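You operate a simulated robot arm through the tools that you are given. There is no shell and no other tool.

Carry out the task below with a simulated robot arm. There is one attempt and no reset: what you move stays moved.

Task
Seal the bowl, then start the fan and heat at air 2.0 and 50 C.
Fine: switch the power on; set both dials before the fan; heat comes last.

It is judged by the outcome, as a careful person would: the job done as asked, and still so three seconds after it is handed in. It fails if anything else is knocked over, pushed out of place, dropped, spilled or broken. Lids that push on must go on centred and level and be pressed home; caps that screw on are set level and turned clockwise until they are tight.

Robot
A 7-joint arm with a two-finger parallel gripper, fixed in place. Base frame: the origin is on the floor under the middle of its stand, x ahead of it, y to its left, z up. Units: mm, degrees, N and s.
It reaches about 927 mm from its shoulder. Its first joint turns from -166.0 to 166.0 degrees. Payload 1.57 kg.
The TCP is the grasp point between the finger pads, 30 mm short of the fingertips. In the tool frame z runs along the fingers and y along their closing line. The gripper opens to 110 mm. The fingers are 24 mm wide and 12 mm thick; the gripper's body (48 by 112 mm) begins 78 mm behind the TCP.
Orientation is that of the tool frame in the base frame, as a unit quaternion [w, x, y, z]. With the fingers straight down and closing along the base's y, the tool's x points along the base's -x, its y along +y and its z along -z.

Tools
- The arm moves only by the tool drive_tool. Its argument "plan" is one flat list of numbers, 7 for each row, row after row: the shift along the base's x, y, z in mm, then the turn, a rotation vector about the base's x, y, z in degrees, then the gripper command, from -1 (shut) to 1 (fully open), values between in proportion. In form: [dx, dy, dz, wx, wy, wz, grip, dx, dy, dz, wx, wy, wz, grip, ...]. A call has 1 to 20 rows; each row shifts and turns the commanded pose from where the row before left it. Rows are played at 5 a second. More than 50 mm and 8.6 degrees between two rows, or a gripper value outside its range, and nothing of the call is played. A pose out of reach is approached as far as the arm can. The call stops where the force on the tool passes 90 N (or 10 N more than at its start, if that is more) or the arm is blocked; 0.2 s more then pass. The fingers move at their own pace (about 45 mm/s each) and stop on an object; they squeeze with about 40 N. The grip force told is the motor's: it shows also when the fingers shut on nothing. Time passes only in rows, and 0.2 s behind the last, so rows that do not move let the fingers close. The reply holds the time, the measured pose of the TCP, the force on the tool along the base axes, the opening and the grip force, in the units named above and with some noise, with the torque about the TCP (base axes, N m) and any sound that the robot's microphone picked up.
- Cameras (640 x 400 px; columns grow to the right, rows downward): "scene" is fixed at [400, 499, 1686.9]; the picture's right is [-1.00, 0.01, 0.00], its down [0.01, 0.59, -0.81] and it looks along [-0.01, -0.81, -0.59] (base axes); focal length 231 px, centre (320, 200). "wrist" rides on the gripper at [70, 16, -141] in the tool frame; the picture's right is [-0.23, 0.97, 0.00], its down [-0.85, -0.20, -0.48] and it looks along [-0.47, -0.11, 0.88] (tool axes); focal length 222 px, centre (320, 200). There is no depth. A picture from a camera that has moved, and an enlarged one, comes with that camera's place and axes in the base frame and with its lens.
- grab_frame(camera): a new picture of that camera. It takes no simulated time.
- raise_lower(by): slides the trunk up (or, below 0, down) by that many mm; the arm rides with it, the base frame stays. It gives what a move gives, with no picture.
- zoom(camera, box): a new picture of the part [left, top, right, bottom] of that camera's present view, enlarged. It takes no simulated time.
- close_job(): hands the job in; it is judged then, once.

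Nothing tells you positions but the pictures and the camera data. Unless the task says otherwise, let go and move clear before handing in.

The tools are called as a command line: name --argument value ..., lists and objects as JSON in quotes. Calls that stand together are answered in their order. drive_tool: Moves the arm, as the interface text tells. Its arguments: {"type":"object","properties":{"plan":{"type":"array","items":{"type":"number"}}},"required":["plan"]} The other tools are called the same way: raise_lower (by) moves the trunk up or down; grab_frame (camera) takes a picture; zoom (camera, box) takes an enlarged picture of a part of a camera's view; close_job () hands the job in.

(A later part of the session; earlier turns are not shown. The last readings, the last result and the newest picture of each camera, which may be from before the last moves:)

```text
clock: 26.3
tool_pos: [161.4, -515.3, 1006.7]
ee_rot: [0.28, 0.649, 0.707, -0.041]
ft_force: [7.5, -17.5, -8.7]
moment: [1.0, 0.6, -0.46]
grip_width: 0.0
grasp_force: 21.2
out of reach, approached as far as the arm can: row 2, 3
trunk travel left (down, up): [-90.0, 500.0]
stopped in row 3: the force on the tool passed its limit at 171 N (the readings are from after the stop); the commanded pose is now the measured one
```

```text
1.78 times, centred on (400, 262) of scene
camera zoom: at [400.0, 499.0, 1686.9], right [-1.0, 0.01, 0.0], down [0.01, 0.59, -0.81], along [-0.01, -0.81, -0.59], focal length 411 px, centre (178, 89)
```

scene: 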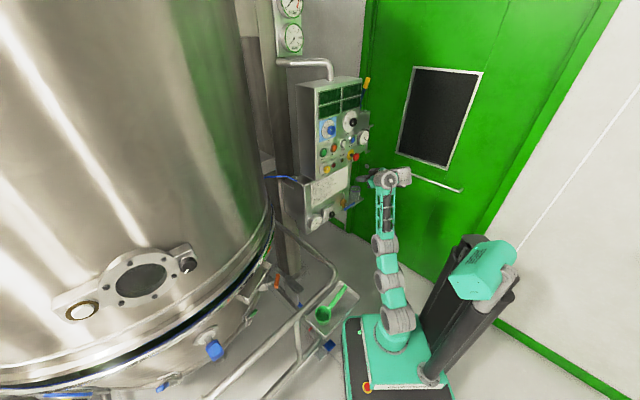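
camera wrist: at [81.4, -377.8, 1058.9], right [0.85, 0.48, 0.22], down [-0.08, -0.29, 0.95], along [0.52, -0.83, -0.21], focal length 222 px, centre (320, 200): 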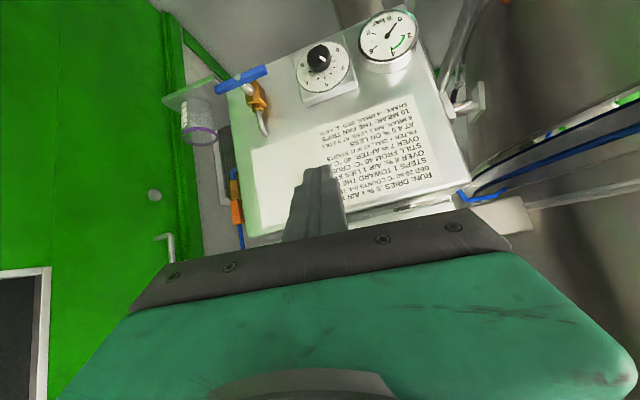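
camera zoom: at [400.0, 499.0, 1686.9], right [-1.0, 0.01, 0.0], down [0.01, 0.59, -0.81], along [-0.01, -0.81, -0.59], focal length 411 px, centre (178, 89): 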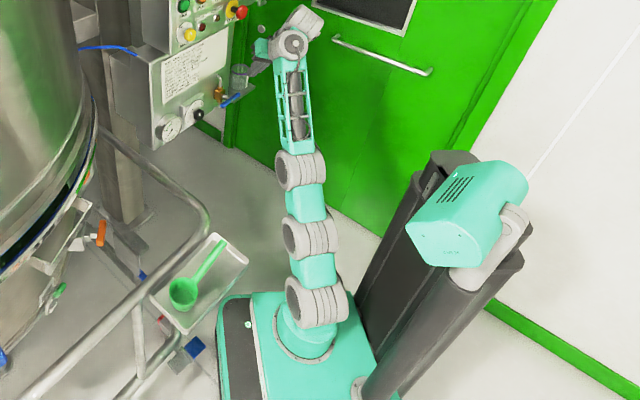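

The wrist passed through a singular pose: the end barrel swung quickly, and that probably caused the force spike. I'll hold still to check whether any contact force remains.

drive_tool --plan '[0, 0, 0, 0, 0, 0, -1]'

grab_frame --camera "wrist"

grab_frame --camera "scene"

```text
clock: 26.7
tool_pos: [161.8, -515.9, 1006.7]
ee_rot: [0.279, 0.648, 0.708, -0.04]
ft_force: [4.4, -22.0, -14.7]
moment: [0.51, -0.07, 0.2]
grip_width: 0.2
grasp_force: 21.0
trunk travel left (down, up): [-90.0, 500.0]
```

```text
taken
camera wrist: at [128.5, -390.4, 1098.7], right [0.92, -0.05, 0.4], down [-0.35, -0.6, 0.72], along [0.2, -0.8, -0.56], focal length 222 px, centre (320, 200)
```

wrist: 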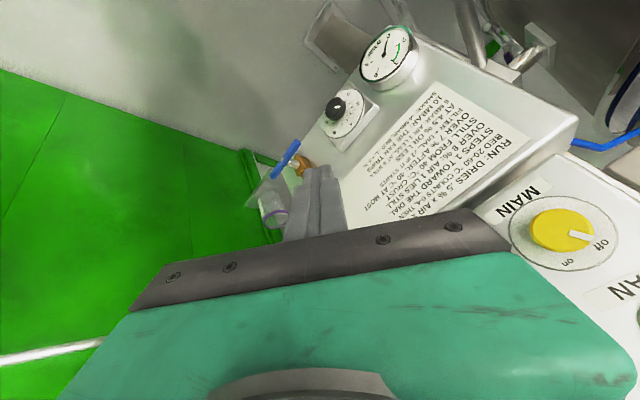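

```text
taken
```

scene: 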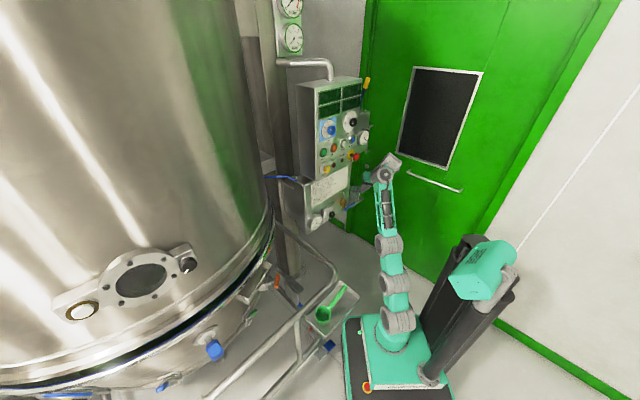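

A steady ~27 N remains, pushing the hand outward and down, so the hand is probably touching the arm's own wrist. I'll ease away in the direction of that push.

drive_tool --plan '[1, -6, -4, 0, 0, 0, -1, 1, -6, -4, 0, 0, 0, -1]'

zoom --camera "scene" --box '[350, 140, 430, 200]'

```text
clock: 27.2
tool_pos: [163.5, -524.0, 1003.6]
ee_rot: [0.28, 0.646, 0.709, -0.046]
ft_force: [6.6, -23.6, -12.6]
moment: [1.09, 0.41, -0.1]
grip_width: 0.0
grasp_force: 21.5
trunk travel left (down, up): [-90.0, 500.0]
stopped in row 2: the force on the tool passed its limit at 110 N (the readings are from after the stop); the commanded pose is now the measured one
```

```text
6.67 times, centred on (390, 170) of scene
camera zoom: at [400.0, 499.0, 1686.9], right [-1.0, 0.01, 0.0], down [0.01, 0.59, -0.81], along [-0.01, -0.81, -0.59], focal length 1542 px, centre (-147, 400)
```

zoom: 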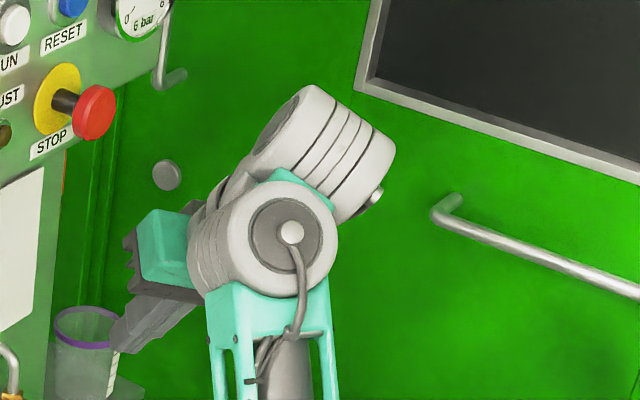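

The contact looks like the gripper body against the arm's own end barrel. I'll reverse the tilt slightly and check the force.

drive_tool --plan '[0, 0, 0, -2, -1.6, 0, -1, 0, 0, 0, -2, -1.6, 0, -1]'

```text
clock: 27.8
tool_pos: [162.1, -523.2, 1002.6]
ee_rot: [0.321, 0.637, 0.699, -0.052]
ft_force: [-0.5, -0.1, -0.1]
moment: [0.0, 0.01, 0.0]
grip_width: 0.0
grasp_force: 21.2
trunk travel left (down, up): [-90.0, 500.0]
```

The contact is gone. The end barrel's axis is now about [0.89, -0.04, 0.46], so I'll swing the hand up about that axis with the wrist roughly in place, going straight through the singular pose.

drive_tool --plan '[-8.9, -26.9, 15, -7.1, 0.34, -3.65, -1, -10.5, -24.2, 18.2, -7.1, 0.34, -3.65, -1]'

zoom --camera "scene" --box '[350, 140, 430, 200]'

```text
clock: 28.4
tool_pos: [142.8, -571.4, 1036.2]
ee_rot: [0.391, 0.634, 0.647, -0.163]
ft_force: [0.1, 1.0, 0.4]
moment: [-0.03, 0.01, -0.02]
grip_width: 0.0
grasp_force: 21.8
trunk travel left (down, up): [-90.0, 500.0]
```

```text
6.67 times, centred on (390, 170) of scene
camera zoom: at [400.0, 499.0, 1686.9], right [-1.0, 0.01, 0.0], down [0.01, 0.59, -0.81], along [-0.01, -0.81, -0.59], focal length 1542 px, centre (-147, 400)
```

zoom: 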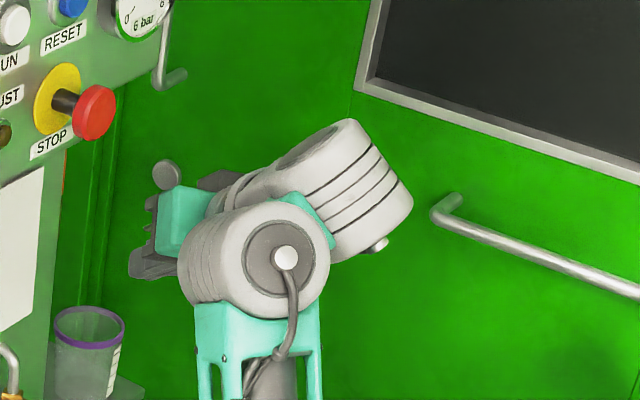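

The hand rose without hitting a limit. I'll continue pitching it up toward level about the wrist.

drive_tool --plan '[7.4, -17.3, 26, -7.37, -3.12, 0, -1, 5.8, -13.8, 28.4, -7.37, -3.12, 0, -1, 4.3, -10, 30.2, -7.37, -3.12, 0, -1]'

zoom --camera "scene" --box '[350, 140, 430, 200]'

zoom --camera "scene" --box '[340, 150, 460, 375]'

```text
clock: 29.2
tool_pos: [144.0, -550.0, 1056.2]
ee_rot: [0.461, 0.607, 0.619, -0.191]
ft_force: [-0.2, -1.9, -0.1]
moment: [-0.04, -0.04, 0.0]
grip_width: 0.2
grasp_force: 21.5
out of reach, approached as far as the arm can: row 1, 2, 3
trunk travel left (down, up): [-90.0, 500.0]
```

```text
6.67 times, centred on (390, 170) of scene
camera zoom: at [400.0, 499.0, 1686.9], right [-1.0, 0.01, 0.0], down [0.01, 0.59, -0.81], along [-0.01, -0.81, -0.59], focal length 1542 px, centre (-147, 400)
```

zoom: 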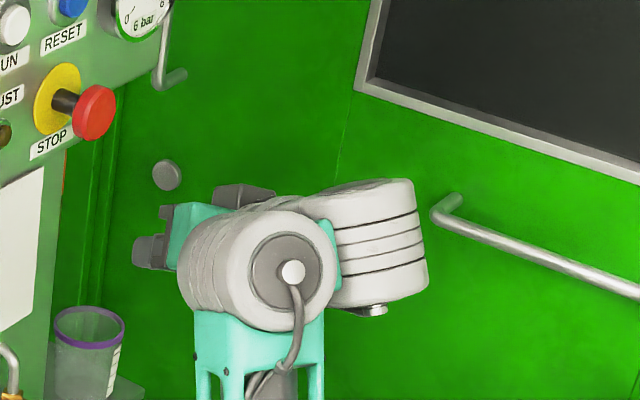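

```text
1.78 times, centred on (400, 262) of scene
camera zoom: at [400.0, 499.0, 1686.9], right [-1.0, 0.01, 0.0], down [0.01, 0.59, -0.81], along [-0.01, -0.81, -0.59], focal length 411 px, centre (178, 89)
```

zoom: 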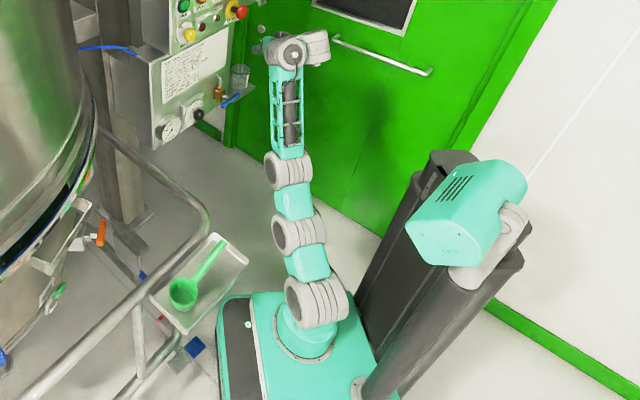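

The bend joint stops where the hand lies along the barrel axis, so I must go around that limit: first yaw the hand toward +x, then raise it. I'll do the yaw with the wrist held roughly in place.

drive_tool --plan '[29.2, 10.8, 7.1, 0, -4.4, 6.64, -1, 27.1, 14.1, 9.2, 0, -4.4, 6.64, -1, 24.5, 17.3, 11.2, 0, -4.4, 6.64, -1, 21.4, 20, 12.9, 0, -4.4, 6.64, -1]'

zoom --camera "scene" --box '[350, 140, 430, 200]'

```text
clock: 30.2
tool_pos: [160.6, -535.2, 1062.6]
ee_rot: [0.478, 0.59, 0.631, -0.157]
ft_force: [-0.1, 0.5, 0.1]
moment: [-0.01, -0.01, -0.02]
grip_width: 0.0
grasp_force: 21.0
out of reach, approached as far as the arm can: row 1, 2, 3, 4
trunk travel left (down, up): [-90.0, 500.0]
```

```text
6.67 times, centred on (390, 170) of scene
camera zoom: at [400.0, 499.0, 1686.9], right [-1.0, 0.01, 0.0], down [0.01, 0.59, -0.81], along [-0.01, -0.81, -0.59], focal length 1542 px, centre (-147, 400)
```

zoom: 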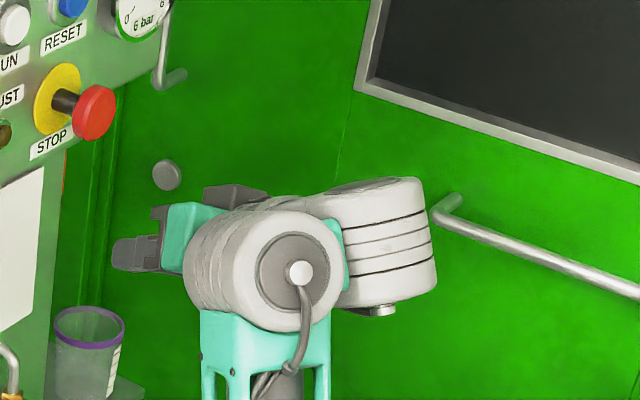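

The yaw is blocked too, so this wrist branch is a dead end. I'll undo the roll, then tilt the hand back down toward its starting attitude, watching force and pictures, so I can pick another branch.

drive_tool --plan '[0, 0, 0, -3.3, 6.0, 3.9, -1, 0, 0, 0, -3.3, 6.0, 3.9, -1, 0, 0, 0, -3.3, 6.0, 3.9, -1, 0, 0, 0, -3.3, 6.0, 3.9, -1, 0, 0, 0, -3.3, 6.0, 3.9, -1, 0, 0, 0, -3.3, 6.0, 3.9, -1]'

zoom --camera "scene" --box '[350, 140, 430, 200]'

```text
clock: 31.6
tool_pos: [160.9, -534.1, 1062.0]
ee_rot: [0.374, 0.285, 0.816, -0.336]
ft_force: [0.3, -1.0, -0.7]
moment: [0.02, -0.02, 0.02]
grip_width: 0.0
grasp_force: 21.0
trunk travel left (down, up): [-90.0, 500.0]
```

```text
6.67 times, centred on (390, 170) of scene
camera zoom: at [400.0, 499.0, 1686.9], right [-1.0, 0.01, 0.0], down [0.01, 0.59, -0.81], along [-0.01, -0.81, -0.59], focal length 1542 px, centre (-147, 400)
```

zoom: 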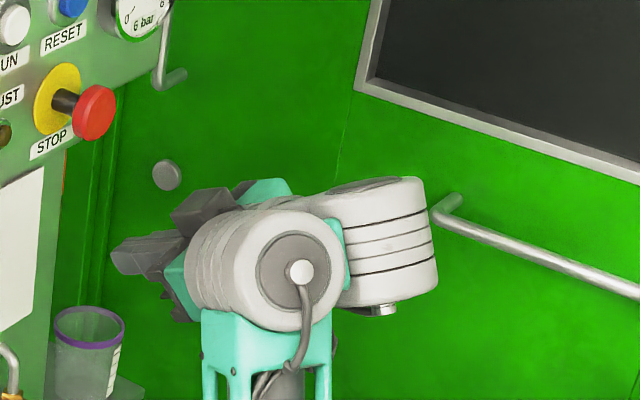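

The roll joint moved alone, as expected. I'll test yawing the hand the other way about the wrist and watch the barrels.

drive_tool --plan '[-29.2, -10.8, -7.1, 0, 4.4, -6.64, -1, -30, -5, -3, 0, 4.4, -6.64, -1]'

zoom --camera "scene" --box '[350, 140, 430, 200]'

```text
clock: 32.2
tool_pos: [103.4, -557.1, 1056.4]
ee_rot: [0.269, 0.352, 0.803, -0.397]
ft_force: [0.1, -0.7, 0.3]
moment: [-0.01, -0.02, -0.01]
grip_width: 0.0
grasp_force: 21.1
out of reach, approached as far as the arm can: row 1, 2
trunk travel left (down, up): [-90.0, 500.0]
```

```text
6.67 times, centred on (390, 170) of scene
camera zoom: at [400.0, 499.0, 1686.9], right [-1.0, 0.01, 0.0], down [0.01, 0.59, -0.81], along [-0.01, -0.81, -0.59], focal length 1542 px, centre (-147, 400)
```

zoom: 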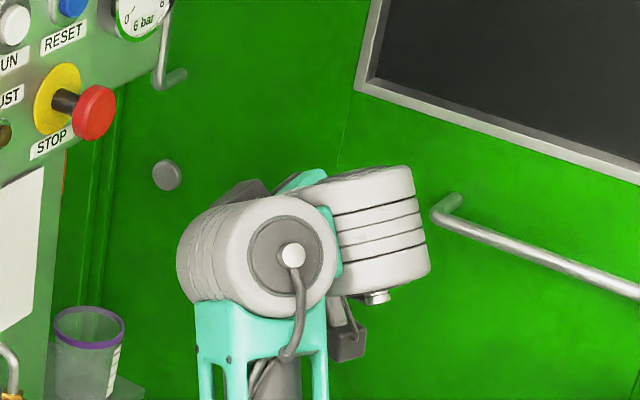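

Yawing toward -x is free and the bend joint opens that way. From here I'll tilt the hand up, circling around the limit.

drive_tool --plan '[2.8, -15.1, 28.1, -7.86, -1.46, 0, -1, 2, -11, 30, -7.86, -1.46, 0, -1, 1.3, -6.8, 31.3, -7.86, -1.46, 0, -1]'

zoom --camera "scene" --box '[350, 140, 430, 200]'

```text
clock: 33.0
tool_pos: [143.3, -524.3, 1205.6]
ee_rot: [0.344, 0.322, 0.708, -0.527]
ft_force: [-0.4, 0.3, -0.7]
moment: [0.04, 0.0, -0.01]
grip_width: 0.2
grasp_force: 21.6
out of reach, approached as far as the arm can: row 1, 2, 3
trunk travel left (down, up): [-90.0, 500.0]
```

```text
6.67 times, centred on (390, 170) of scene
camera zoom: at [400.0, 499.0, 1686.9], right [-1.0, 0.01, 0.0], down [0.01, 0.59, -0.81], along [-0.01, -0.81, -0.59], focal length 1542 px, centre (-147, 400)
```

zoom: 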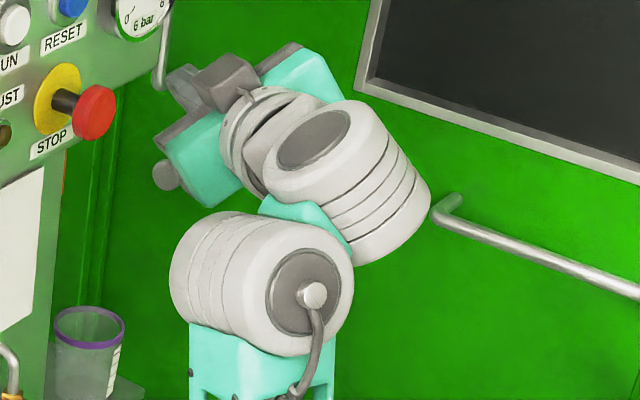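

The hand swung around the barrel and is now nearly level (about 12° down). I'll yaw it to face the panel and finish leveling.

drive_tool --plan '[28.5, 4.7, 9.5, -2.34, -0.52, 7.26, -1, 27.4, 8.2, 9.5, -2.26, -0.82, 7.26, -1, 26.5, 12.2, 10, -2.14, -1.09, 7.26, -1, 24.2, 15.7, 9.6, -1.99, -1.34, 7.26, -1, 22.1, 19.2, 9.6, -1.8, -1.59, 7.26, -1]'

zoom --camera "scene" --box '[340, 100, 460, 350]'

grab_frame --camera "wrist"

```text
clock: 34.2
tool_pos: [270.6, -382.5, 1259.4]
ee_rot: [0.478, 0.162, 0.726, -0.466]
ft_force: [-0.3, 0.9, 0.6]
moment: [-0.02, 0.01, 0.01]
grip_width: 0.2
grasp_force: 21.2
out of reach, approached as far as the arm can: row 1, 2, 3, 4, 5
trunk travel left (down, up): [-90.0, 500.0]
```

```text
1.60 times, centred on (400, 225) of scene
camera zoom: at [400.0, 499.0, 1686.9], right [-1.0, 0.01, 0.0], down [0.01, 0.59, -0.81], along [-0.01, -0.81, -0.59], focal length 370 px, centre (192, 160)
```

zoom: 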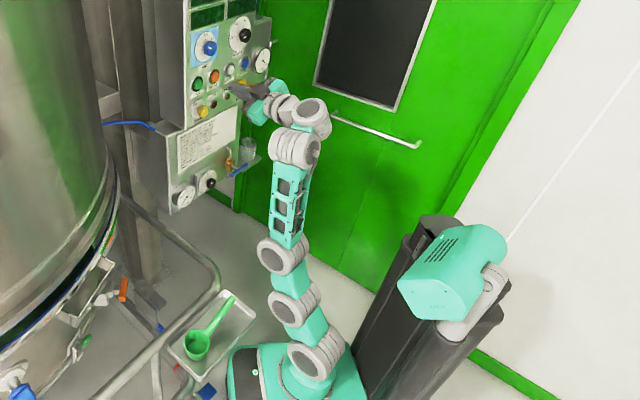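

```text
taken
camera wrist: at [170.2, -270.6, 1207.5], right [0.77, 0.55, -0.32], down [0.02, 0.48, 0.88], along [0.63, -0.69, 0.36], focal length 222 px, centre (320, 200)
```

wrist: 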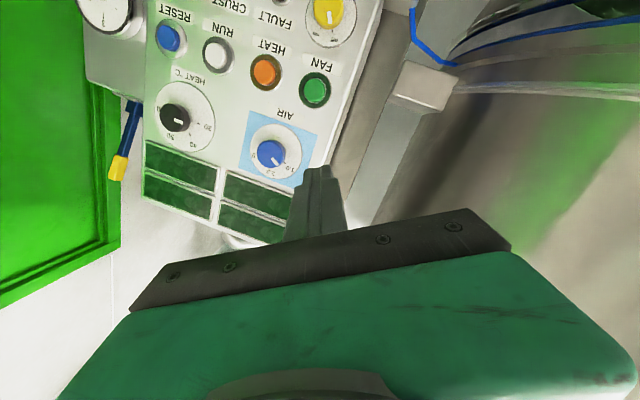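

The tool is now nearly level (6° down) and pointing 12° off the panel normal. I'll check whether translations are free in this branch.

drive_tool --plan '[0, 0, -30, 0, 0, 0, -1, 0, 0, -30, 0, 0, 0, -1]'

drive_tool --plan '[10, -25, 0, 0, 0, 0, -1, 10, -25, 0, 0, 0, 0, -1]'

```text
clock: 34.8
tool_pos: [275.3, -371.3, 1244.8]
ee_rot: [0.475, 0.163, 0.728, -0.466]
ft_force: [-0.7, 0.1, -0.5]
moment: [-0.03, 0.01, -0.02]
grip_width: 0.0
grasp_force: 21.3
out of reach, approached as far as the arm can: row 1, 2
trunk travel left (down, up): [-90.0, 500.0]
```

```text
clock: 35.4
tool_pos: [297.0, -399.6, 1254.8]
ee_rot: [0.475, 0.164, 0.727, -0.467]
ft_force: [-0.6, -0.8, 0.2]
moment: [-0.04, 0.0, 0.05]
grip_width: 0.0
grasp_force: 21.4
out of reach, approached as far as the arm can: row 1, 2
trunk travel left (down, up): [-90.0, 500.0]
```

zoom --camera "scene" --box '[350, 230, 430, 360]'

zoom --camera "scene" --box '[340, 130, 440, 260]'

```text
3.08 times, centred on (390, 295) of scene
camera zoom: at [400.0, 499.0, 1686.9], right [-1.0, 0.01, 0.0], down [0.01, 0.59, -0.81], along [-0.01, -0.81, -0.59], focal length 712 px, centre (105, -92)
```

zoom: 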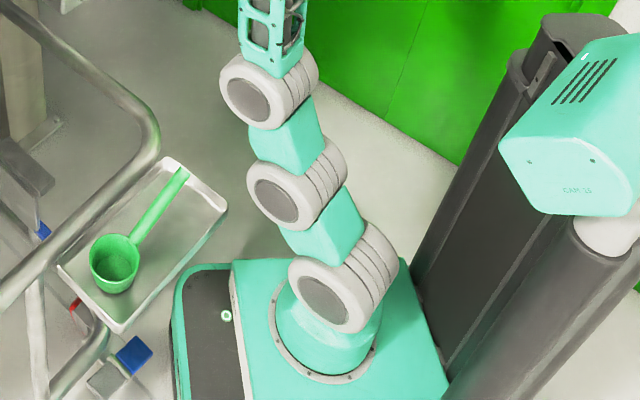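

```text
3.08 times, centred on (390, 195) of scene
camera zoom: at [400.0, 499.0, 1686.9], right [-1.0, 0.01, 0.0], down [0.01, 0.59, -0.81], along [-0.01, -0.81, -0.59], focal length 712 px, centre (105, 215)
```

zoom: 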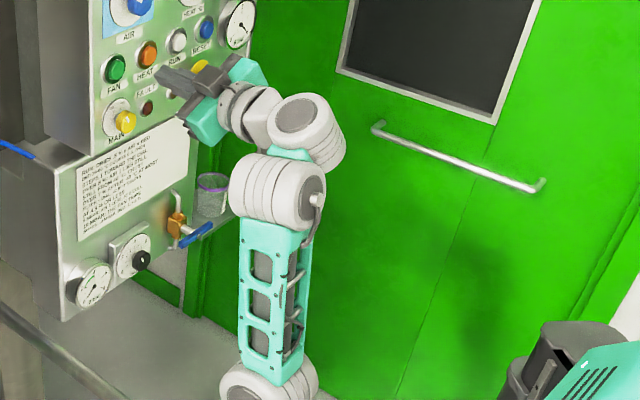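

The links now show the arm nearly straight with the elbow bent slightly the wrong way. My plan: swing the whole arm clockwise away from the panel, pitch the forearm forward to fold it properly, then swing the hand up about the wrist barrel. First the swing about the base.

drive_tool --plan '[-36, -24.4, 0, 0, 0, -5, -1, -37.9, -21.1, 0, 0, 0, -5, -1, -39.7, -17.8, 0, 0, 0, -5, -1, -41, -14.2, 0, 0, 0, -5, -1, -42.1, -10.6, 0, 0, 0, -5, -1, -42.9, -6.9, 0, 0, 0, -5, -1]'

zoom --camera "scene" --box '[340, 130, 440, 260]'

zoom --camera "scene" --box '[350, 230, 430, 360]'

```text
clock: 36.8
tool_pos: [66.7, -470.4, 1257.6]
ee_rot: [0.338, 0.347, 0.66, -0.574]
ft_force: [0.0, 0.3, 0.5]
moment: [0.01, 0.03, -0.01]
grip_width: 0.1
grasp_force: 21.3
out of reach, approached as far as the arm can: row 1, 2, 3, 4, 5, 6
trunk travel left (down, up): [-90.0, 500.0]
```

```text
3.08 times, centred on (390, 195) of scene
camera zoom: at [400.0, 499.0, 1686.9], right [-1.0, 0.01, 0.0], down [0.01, 0.59, -0.81], along [-0.01, -0.81, -0.59], focal length 712 px, centre (105, 215)
```

zoom: 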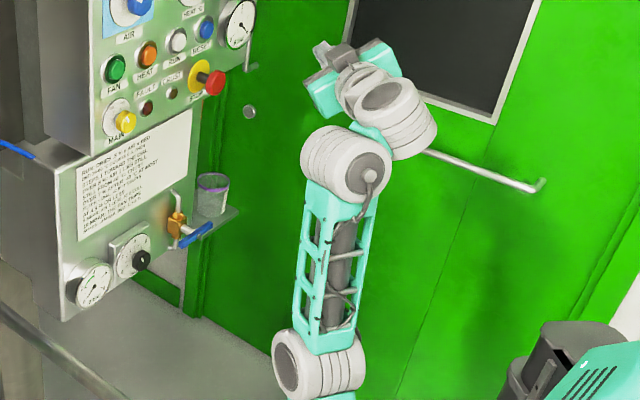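

```text
3.08 times, centred on (390, 295) of scene
camera zoom: at [400.0, 499.0, 1686.9], right [-1.0, 0.01, 0.0], down [0.01, 0.59, -0.81], along [-0.01, -0.81, -0.59], focal length 712 px, centre (105, -92)
```

zoom: 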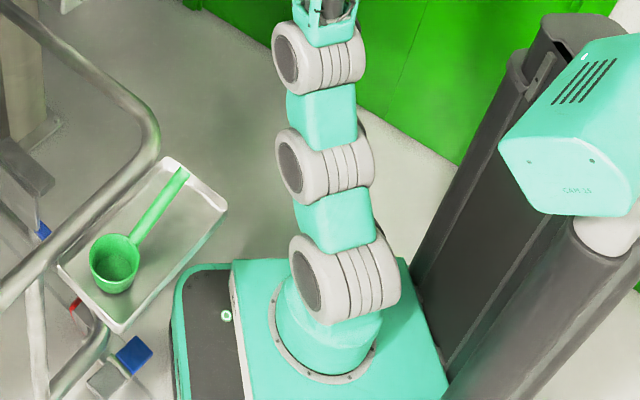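

The base swing moved only the first joint. Now I'll pitch the forearm forward about its elbow ring, which should fold the arm the right way.

drive_tool --plan '[19.9, -26.4, -30.5, 5.59, 4.21, 0, -1, 17.4, -23.1, -34.4, 5.59, 4.21, 0, -1, 14.8, -19.7, -37.5, 5.59, 4.21, 0, -1, 11.9, -15.8, -40.3, 5.59, 4.21, 0, -1, 8.9, -11.8, -42.5, 5.59, 4.21, 0, -1]'

zoom --camera "scene" --box '[340, 130, 440, 260]'

zoom --camera "scene" --box '[350, 230, 430, 360]'

```text
clock: 38.0
tool_pos: [144.4, -562.7, 1064.7]
ee_rot: [0.123, 0.305, 0.829, -0.452]
ft_force: [0.1, -0.1, 0.6]
moment: [0.05, 0.01, 0.03]
grip_width: 0.0
grasp_force: 21.8
out of reach, approached as far as the arm can: row 5
trunk travel left (down, up): [-90.0, 500.0]
```

```text
3.08 times, centred on (390, 195) of scene
camera zoom: at [400.0, 499.0, 1686.9], right [-1.0, 0.01, 0.0], down [0.01, 0.59, -0.81], along [-0.01, -0.81, -0.59], focal length 712 px, centre (105, 215)
```

zoom: 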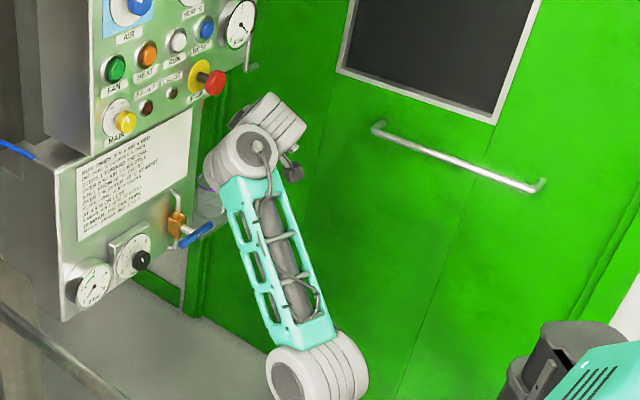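

```text
3.08 times, centred on (390, 295) of scene
camera zoom: at [400.0, 499.0, 1686.9], right [-1.0, 0.01, 0.0], down [0.01, 0.59, -0.81], along [-0.01, -0.81, -0.59], focal length 712 px, centre (105, -92)
```

zoom: 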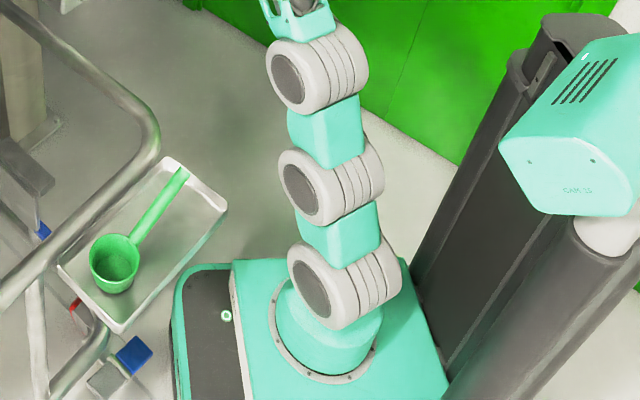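

The arm now folds correctly, with the elbow back and the forearm forward. Before swinging the hand up I'll rotate the base another ~31° clockwise so the hand stays well clear of the panel.

drive_tool --plan '[-44.6, -9.6, 0, 0, 0, -4.5, -1, -45.2, -6.1, 0, 0, 0, -4.5, -1, -45.5, -2.5, 0, 0, 0, -4.5, -1, -45.6, 1.1, 0, 0, 0, -4.5, -1, -45.4, 4.6, 0, 0, 0, -4.5, -1, -44.8, 8.2, 0, 0, 0, -4.5, -1, -44.1, 11.7, 0, 0, 0, -4.5, -1]'

grab_frame --camera "scene"

zoom --camera "scene" --box '[360, 130, 460, 260]'

```text
clock: 39.6
tool_pos: [-164.8, -552.3, 1048.7]
ee_rot: [-0.005, 0.521, 0.714, -0.468]
ft_force: [0.4, 0.0, 0.4]
moment: [0.03, 0.05, -0.04]
grip_width: 0.1
grasp_force: 21.7
out of reach, approached as far as the arm can: row 2, 6, 7
trunk travel left (down, up): [-90.0, 500.0]
```

```text
taken
```

scene: 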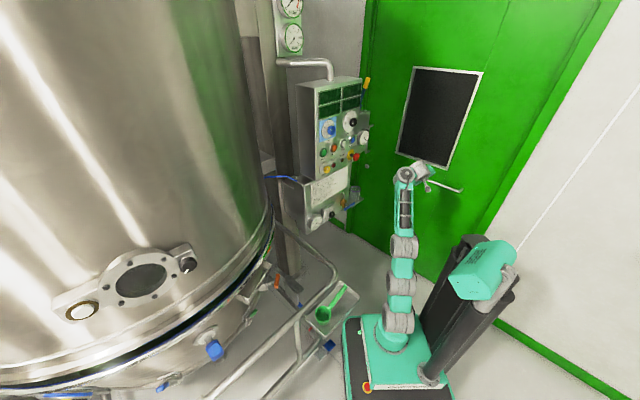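

```text
3.08 times, centred on (410, 195) of scene
camera zoom: at [400.0, 499.0, 1686.9], right [-1.0, 0.01, 0.0], down [0.01, 0.59, -0.81], along [-0.01, -0.81, -0.59], focal length 712 px, centre (43, 215)
```

zoom: 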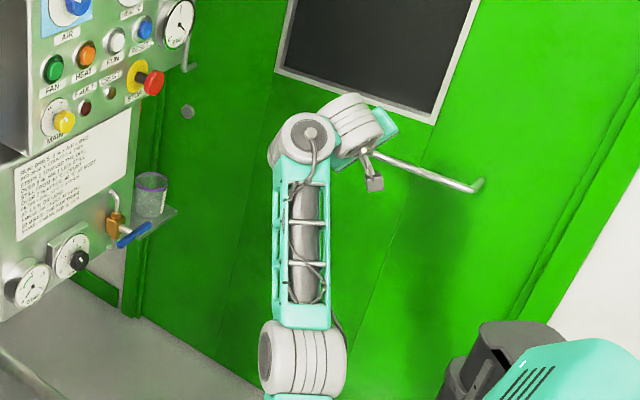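

Now I'll swing the hand up about the wrist barrel's axis with the arm held still, watching the flags as I go.

drive_tool --plan '[0.6, -16.8, 26.2, -0.7, 6.68, 4.32, -1, 4.8, -16.3, 26, -0.7, 6.68, 4.32, -1, 9.1, -15.4, 25.4, -0.7, 6.68, 4.32, -1, 13.1, -14.3, 24.3, -0.7, 6.68, 4.32, -1]'

zoom --camera "scene" --box '[360, 130, 460, 260]'

```text
clock: 40.6
tool_pos: [-124.5, -610.1, 1130.6]
ee_rot: [-0.087, 0.285, 0.752, -0.588]
ft_force: [0.2, -0.8, -0.6]
moment: [-0.01, 0.03, -0.04]
grip_width: 0.0
grasp_force: 21.6
out of reach, approached as far as the arm can: row 1, 3
trunk travel left (down, up): [-90.0, 500.0]
```

```text
3.08 times, centred on (410, 195) of scene
camera zoom: at [400.0, 499.0, 1686.9], right [-1.0, 0.01, 0.0], down [0.01, 0.59, -0.81], along [-0.01, -0.81, -0.59], focal length 712 px, centre (43, 215)
```

zoom: 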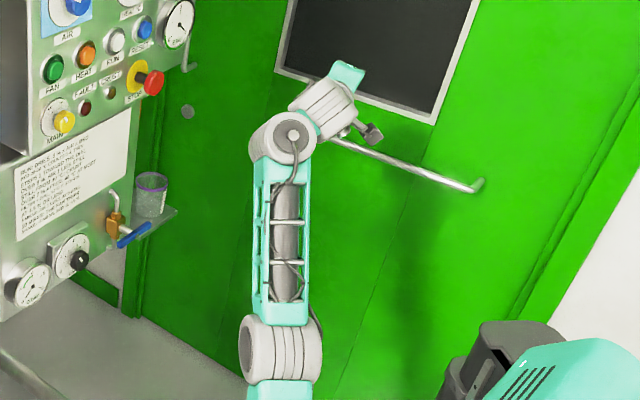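

drive_tool --plan '[16.9, -12.8, 22.8, -0.7, 6.68, 4.32, -1, 20.4, -11.2, 20.7, -0.7, 6.68, 4.32, -1, 23.3, -9.2, 18.3, -0.7, 6.68, 4.32, -1, 26.1, -7.2, 15.6, -0.7, 6.68, 4.32, -1]'

zoom --camera "scene" --box '[360, 130, 460, 260]'

```text
clock: 41.6
tool_pos: [-34.5, -649.8, 1206.2]
ee_rot: [-0.162, 0.028, 0.731, -0.662]
ft_force: [-0.2, -0.4, -0.1]
moment: [0.03, 0.01, -0.02]
grip_width: 0.2
grasp_force: 21.3
trunk travel left (down, up): [-90.0, 500.0]
```

```text
3.08 times, centred on (410, 195) of scene
camera zoom: at [400.0, 499.0, 1686.9], right [-1.0, 0.01, 0.0], down [0.01, 0.59, -0.81], along [-0.01, -0.81, -0.59], focal length 712 px, centre (43, 215)
```

zoom: 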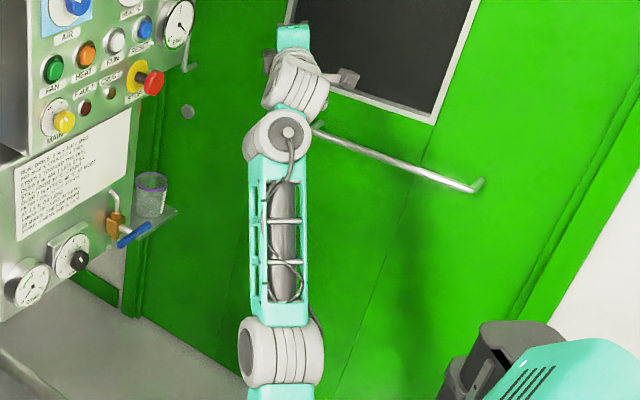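

No limits now: the hand is nearly level (4° down), the arm is folded properly, and the wrist is clear of its singular pose. I'll yaw to face the panel while moving to the standoff.

drive_tool --plan '[26.4, 11.35, -0.8, -0.13, -1.59, 7.53, -1, 26.4, 11.35, -0.8, -0.13, -1.59, 7.53, -1, 26.4, 11.35, -0.8, -0.13, -1.59, 7.53, -1, 26.4, 11.35, -0.8, -0.13, -1.59, 7.53, -1]'

drive_tool --plan '[26.4, 11.35, -0.8, -0.13, -1.59, 7.53, -1, 26.4, 11.35, -0.8, -0.13, -1.59, 7.53, -1, 26.4, 11.35, -0.8, -0.13, -1.59, 7.53, -1, 26.4, 11.35, -0.8, -0.13, -1.59, 7.53, -1]'

grab_frame --camera "wrist"

grab_frame --camera "scene"

```text
clock: 42.6
tool_pos: [71.0, -604.8, 1204.3]
ee_rot: [0.057, -0.125, 0.719, -0.682]
ft_force: [-0.4, -0.4, -0.7]
moment: [-0.01, -0.01, -0.01]
grip_width: 0.0
grasp_force: 21.2
trunk travel left (down, up): [-90.0, 500.0]
```

```text
clock: 43.6
tool_pos: [168.2, -557.7, 1180.0]
ee_rot: [0.267, -0.265, 0.657, -0.653]
ft_force: [-0.4, -0.8, -1.0]
moment: [-0.03, -0.02, 0.09]
grip_width: 0.0
grasp_force: 21.2
out of reach, approached as far as the arm can: row 4
trunk travel left (down, up): [-90.0, 500.0]
```

```text
taken
camera wrist: at [21.5, -504.1, 1163.6], right [0.16, 0.17, -0.97], down [0.28, 0.94, 0.21], along [0.95, -0.3, 0.11], focal length 222 px, centre (320, 200)
```

wrist: 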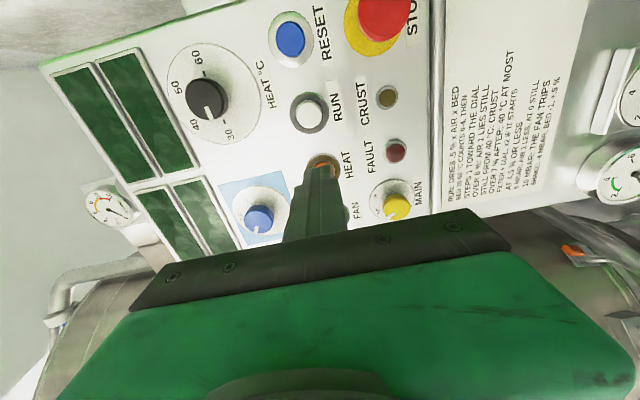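

```text
taken
```

scene: 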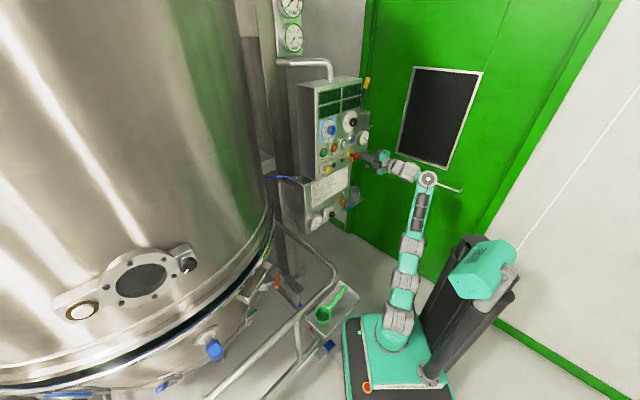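

Success: the tool points straight at the panel and is level. I'll enlarge this view, especially the seal gauge and regulator.

zoom --camera "wrist" --box '[420, 0, 640, 260]'

drive_tool --plan '[0, 0, -30, 0, 0, 0, -1, 0, 0, -30, 0, 0, 0, -1]'

```text
1.54 times, centred on (530, 130) of wrist
camera zoom: at [21.5, -504.1, 1163.6], right [0.16, 0.17, -0.97], down [0.28, 0.94, 0.21], along [0.95, -0.3, 0.11], focal length 342 px, centre (-3, 308)
```

zoom: 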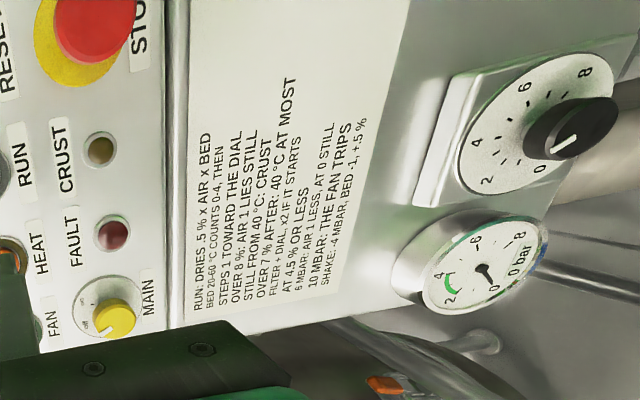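

```text
clock: 44.2
tool_pos: [163.3, -575.3, 1150.1]
ee_rot: [0.271, -0.27, 0.655, -0.651]
ft_force: [0.3, 1.3, -0.3]
moment: [0.02, 0.0, -0.02]
grip_width: 0.1
grasp_force: 22.0
out of reach, approached as far as the arm can: row 1, 2
trunk travel left (down, up): [-90.0, 500.0]
```

The regulator is at 0 and the seal gauge reads 0, with a green band from about 2 to 4 bar. I'll approach the panel a little and see whether lowering is freer when the arm is more extended.

drive_tool --plan '[14, -14, 10, 0, 0, 0, -1, 21, -21, 0, 0, 0, 0, -1]'

drive_tool --plan '[0, 0, -30, 0, 0, 0, -1, 0, 0, -30, 0, 0, 0, -1]'

zoom --camera "scene" --box '[340, 130, 460, 350]'

```text
clock: 44.8
tool_pos: [199.0, -609.4, 1159.9]
ee_rot: [-0.27, 0.269, -0.654, 0.654]
ft_force: [-0.2, -1.1, 0.2]
moment: [0.04, -0.01, 0.01]
grip_width: 0.0
grasp_force: 21.5
trunk travel left (down, up): [-90.0, 500.0]
```

```text
clock: 45.4
tool_pos: [195.1, -624.9, 1116.5]
ee_rot: [0.271, -0.27, 0.654, -0.652]
ft_force: [0.1, 0.5, -0.1]
moment: [0.02, 0.06, 0.02]
grip_width: 0.1
grasp_force: 21.0
out of reach, approached as far as the arm can: row 2
trunk travel left (down, up): [-90.0, 500.0]
```

```text
1.82 times, centred on (400, 240) of scene
camera zoom: at [400.0, 499.0, 1686.9], right [-1.0, 0.01, 0.0], down [0.01, 0.59, -0.81], along [-0.01, -0.81, -0.59], focal length 421 px, centre (174, 127)
```

zoom: 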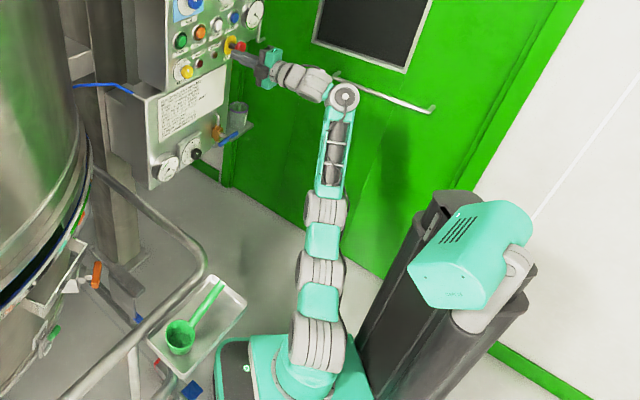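

drive_tool --plan '[25, 25, 0, 0, 0, 0, -1, 25, 25, 0, 0, 0, 0, -1]'

drive_tool --plan '[0, 0, -30, 0, 0, 0, -1, 0, 0, -30, 0, 0, 0, -1]'

```text
clock: 46.0
tool_pos: [239.0, -599.5, 1146.9]
ee_rot: [0.271, -0.27, 0.656, -0.651]
ft_force: [-0.1, -0.4, -0.5]
moment: [0.0, 0.0, 0.06]
grip_width: 0.0
grasp_force: 21.0
out of reach, approached as far as the arm can: row 1, 2
trunk travel left (down, up): [-90.0, 500.0]
```

```text
clock: 46.6
tool_pos: [232.8, -630.1, 1120.1]
ee_rot: [0.27, -0.271, 0.654, -0.652]
ft_force: [0.7, 0.7, 1.4]
moment: [-0.03, 0.04, -0.02]
grip_width: 0.1
grasp_force: 21.2
out of reach, approached as far as the arm can: row 1, 2
trunk travel left (down, up): [-90.0, 500.0]
```

drive_tool --plan '[-20, 20, 15, 0, 0, 0, -1, -20, 20, 15, 0, 0, 0, -1]'

drive_tool --plan '[-1.6, 1.6, -32, 5.66, 5.66, 0, -1, -4, 4, -31, 5.66, 5.66, 0, -1]'

zoom --camera "scene" --box '[340, 130, 460, 350]'

```text
clock: 47.2
tool_pos: [192.2, -590.0, 1151.1]
ee_rot: [0.271, -0.269, 0.655, -0.652]
ft_force: [-0.4, -0.5, -0.1]
moment: [-0.03, -0.01, 0.01]
grip_width: 0.3
grasp_force: 21.4
trunk travel left (down, up): [-90.0, 500.0]
```

```text
clock: 47.8
tool_pos: [186.8, -583.3, 1087.5]
ee_rot: [0.229, -0.305, 0.739, -0.555]
ft_force: [0.7, -0.6, -1.0]
moment: [0.02, -0.05, 0.03]
grip_width: 0.0
grasp_force: 21.1
trunk travel left (down, up): [-90.0, 500.0]
```

```text
1.82 times, centred on (400, 240) of scene
camera zoom: at [400.0, 499.0, 1686.9], right [-1.0, 0.01, 0.0], down [0.01, 0.59, -0.81], along [-0.01, -0.81, -0.59], focal length 421 px, centre (174, 127)
```

zoom: 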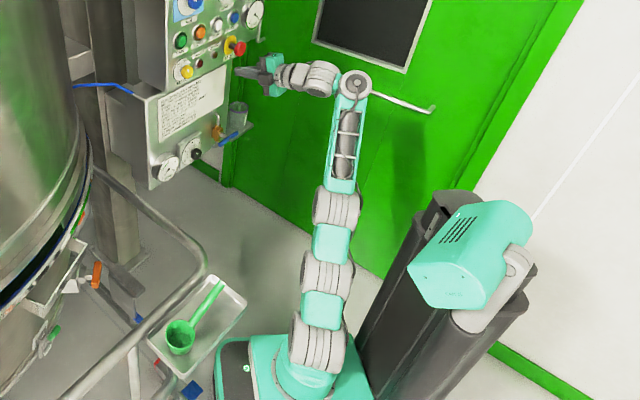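

Tilting the hand down is free, so the bend joint is near its other end at this low angle. For the low controls I'll lower the trunk fully and work with the tool pitched down some. First I'll look from there.

raise_lower --by -90

drive_tool --plan '[0, 0, -25, 5.3, 5.3, 0, -1, 0, 0, -30, 5.3, 5.3, 0, -1, 0, 0, -30, 0, 0, 0, -1, 0, 0, -30, 0, 0, 0, -1]'

grab_frame --camera "wrist"

zoom --camera "scene" --box '[340, 150, 460, 390]'

```text
clock: 49.0
tool_pos: [186.5, -584.4, 999.1]
ee_rot: [0.229, -0.305, 0.739, -0.556]
ft_force: [-0.8, 0.0, -0.4]
moment: [-0.02, 0.02, 0.02]
grip_width: 0.1
grasp_force: 21.3
trunk travel left (down, up): [0.0, 590.0]
```

```text
clock: 50.0
tool_pos: [183.6, -572.9, 857.6]
ee_rot: [0.187, -0.332, 0.805, -0.456]
ft_force: [-0.2, -0.1, 0.3]
moment: [-0.03, 0.01, -0.01]
grip_width: 0.0
grasp_force: 21.5
out of reach, approached as far as the arm can: row 1, 2
trunk travel left (down, up): [0.0, 590.0]
```

```text
taken
camera wrist: at [43.0, -529.0, 917.3], right [-0.19, 0.52, -0.83], down [0.39, 0.82, 0.42], along [0.9, -0.24, -0.36], focal length 222 px, centre (320, 200)
```

wrist: 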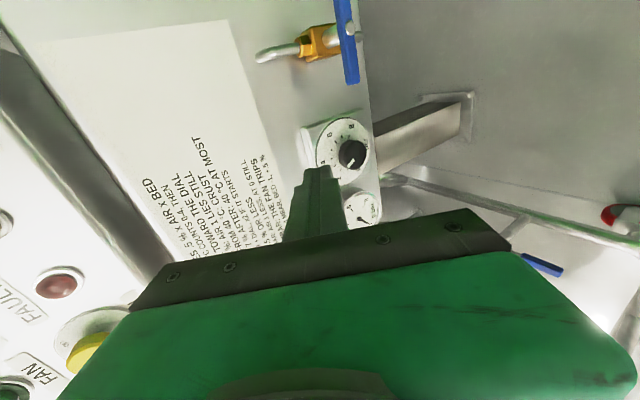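

```text
1.67 times, centred on (400, 270) of scene
camera zoom: at [400.0, 499.0, 1686.9], right [-1.0, 0.01, 0.0], down [0.01, 0.59, -0.81], along [-0.01, -0.81, -0.59], focal length 386 px, centre (187, 83)
```

zoom: 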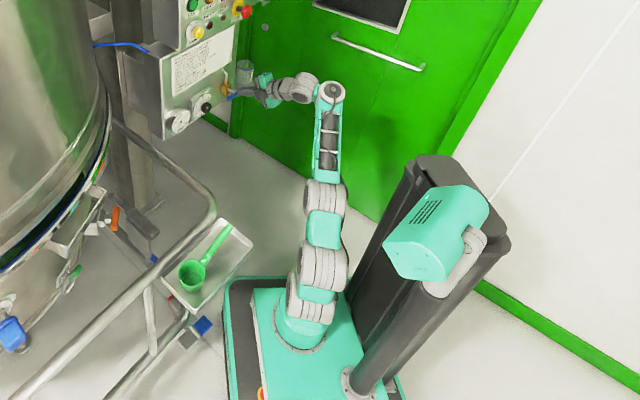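

I can see the seal regulator knob, gauge and blue valve handle. I'll enlarge this view to measure them.

zoom --camera "wrist" --box '[240, 0, 440, 240]'

zoom --camera "wrist" --box '[290, 100, 400, 230]'

zoom --camera "scene" --box '[290, 185, 370, 235]'

```text
1.67 times, centred on (340, 120) of wrist
camera zoom: at [43.0, -529.0, 917.3], right [-0.19, 0.52, -0.83], down [0.39, 0.82, 0.42], along [0.9, -0.24, -0.36], focal length 370 px, centre (287, 333)
```

zoom: 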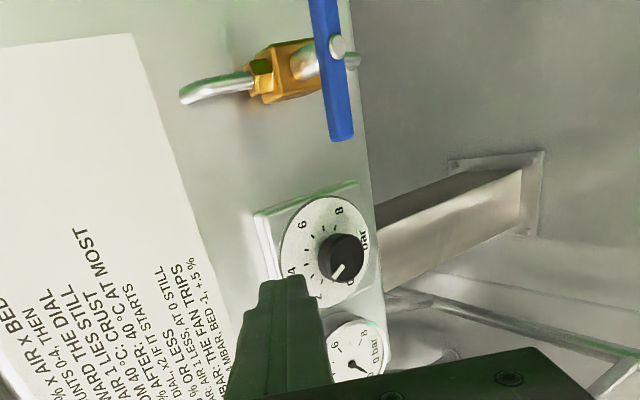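

```text
3.08 times, centred on (345, 165) of wrist
camera zoom: at [43.0, -529.0, 917.3], right [-0.19, 0.52, -0.83], down [0.39, 0.82, 0.42], along [0.9, -0.24, -0.36], focal length 684 px, centre (243, 308)
```

zoom: 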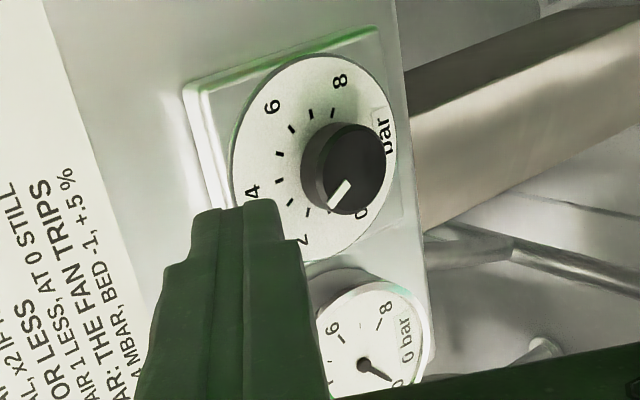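

```text
8.00 times, centred on (330, 210) of scene
camera zoom: at [400.0, 499.0, 1686.9], right [-1.0, 0.01, 0.0], down [0.01, 0.59, -0.81], along [-0.01, -0.81, -0.59], focal length 1851 px, centre (240, 120)
```

zoom: 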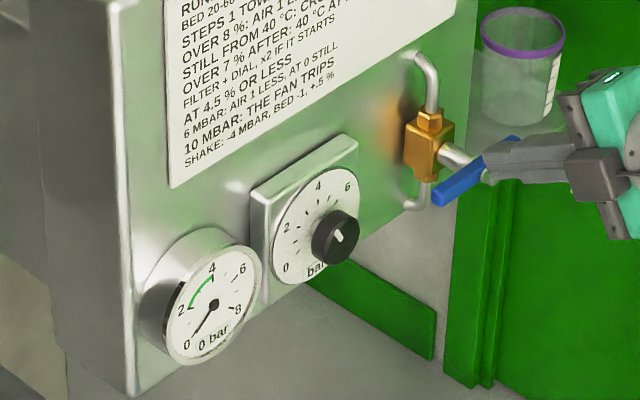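

Measured roughly:
- **Regulator knob:** about [311, -640, 722]. It needs 90° clockwise to reach 3 bar (30° per bar).
- **Valve T-handle:** centre about [179, -719, 728], horizontal now, so the valve is shut.

I'll move down in front of the regulator and try to level the tool.

drive_tool --plan '[16, -2, -24, 0, 0, 0, -1, 16, -2, -24, 0, 0, 0, -1, 16, -2, -24, 0, 0, 0, -1, 16, -2, -24, 0, 0, 0, -1]'

drive_tool --plan '[0, 0, -6, -4, -4, 0, -1, 0, 0, -6, -4, -4, 0, -1, 0, 0, -6, -4, -4, 0, -1]'

zoom --camera "scene" --box '[300, 150, 440, 390]'

```text
clock: 51.0
tool_pos: [247.4, -580.4, 761.9]
ee_rot: [0.188, -0.331, 0.805, -0.455]
ft_force: [0.0, -0.1, 0.2]
moment: [-0.02, 0.01, 0.01]
grip_width: 0.3
grasp_force: 20.8
trunk travel left (down, up): [0.0, 590.0]
```

```text
clock: 51.8
tool_pos: [246.4, -580.6, 743.1]
ee_rot: [0.236, -0.299, 0.729, -0.569]
ft_force: [-0.2, -0.4, 0.8]
moment: [-0.01, 0.01, 0.0]
grip_width: 0.0
grasp_force: 20.8
trunk travel left (down, up): [0.0, 590.0]
```

```text
1.67 times, centred on (370, 270) of scene
camera zoom: at [400.0, 499.0, 1686.9], right [-1.0, 0.01, 0.0], down [0.01, 0.59, -0.81], along [-0.01, -0.81, -0.59], focal length 386 px, centre (237, 83)
```

zoom: 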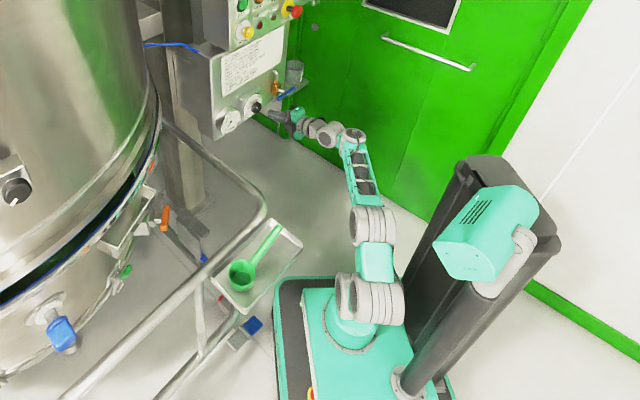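

The arm is free and folded well now. I'll finish leveling the tool in front of the regulator.

drive_tool --plan '[-6, 6, -7, -4.9, -4.9, 0, -1, -6, 6, -7, -4.9, -4.9, 0, -1, 0, 0, -7, 0, 0, 0, -1]'

grab_frame --camera "wrist"

zoom --camera "scene" --box '[290, 185, 370, 235]'

```text
clock: 52.6
tool_pos: [236.3, -569.5, 722.7]
ee_rot: [0.269, -0.269, 0.655, -0.653]
ft_force: [0.2, -0.3, -0.2]
moment: [-0.03, -0.01, -0.02]
grip_width: 0.0
grasp_force: 21.4
trunk travel left (down, up): [0.0, 590.0]
```

```text
taken
camera wrist: at [86.6, -517.0, 706.7], right [0.16, 0.16, -0.97], down [0.27, 0.94, 0.2], along [0.95, -0.29, 0.11], focal length 222 px, centre (320, 200)
```

wrist: 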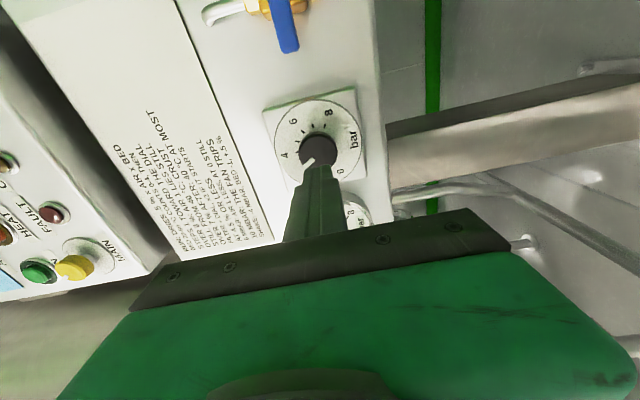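

```text
8.00 times, centred on (330, 210) of scene
camera zoom: at [400.0, 499.0, 1686.9], right [-1.0, 0.01, 0.0], down [0.01, 0.59, -0.81], along [-0.01, -0.81, -0.59], focal length 1851 px, centre (240, 120)
```

zoom: 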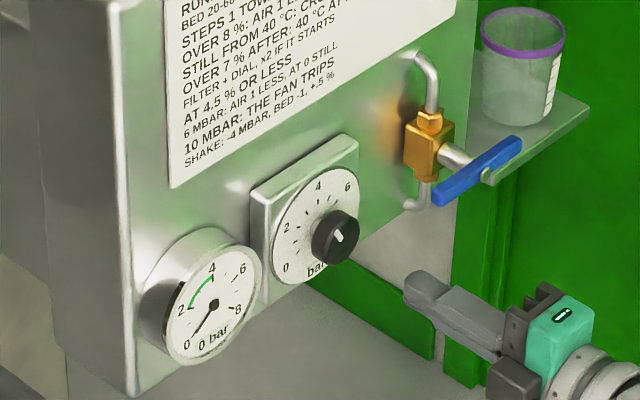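

The tool is level and aligned with the panel. I'll enlarge the knob to get its exact offset from the fingers.

zoom --camera "wrist" --box '[260, 80, 380, 220]'

zoom --camera "wrist" --box '[290, 120, 350, 200]'

```text
2.86 times, centred on (320, 150) of wrist
camera zoom: at [86.6, -517.0, 706.7], right [0.16, 0.16, -0.97], down [0.27, 0.94, 0.2], along [0.95, -0.29, 0.11], focal length 635 px, centre (320, 343)
```

zoom: 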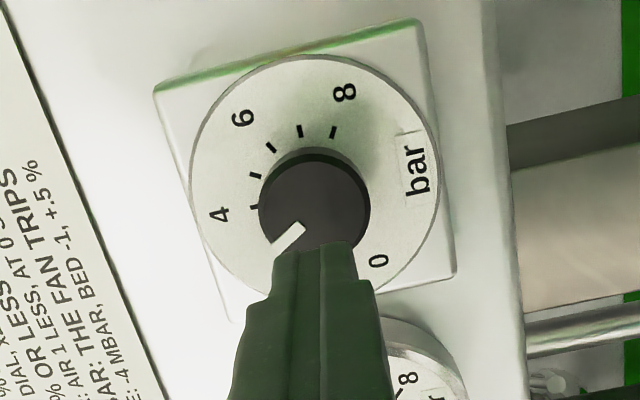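

```text
5.00 times, centred on (320, 160) of wrist
camera zoom: at [86.6, -517.0, 706.7], right [0.16, 0.16, -0.97], down [0.27, 0.94, 0.2], along [0.95, -0.29, 0.11], focal length 1111 px, centre (320, 400)
```

zoom: 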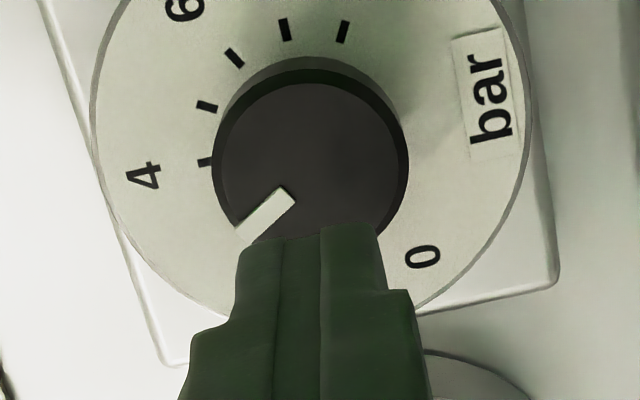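

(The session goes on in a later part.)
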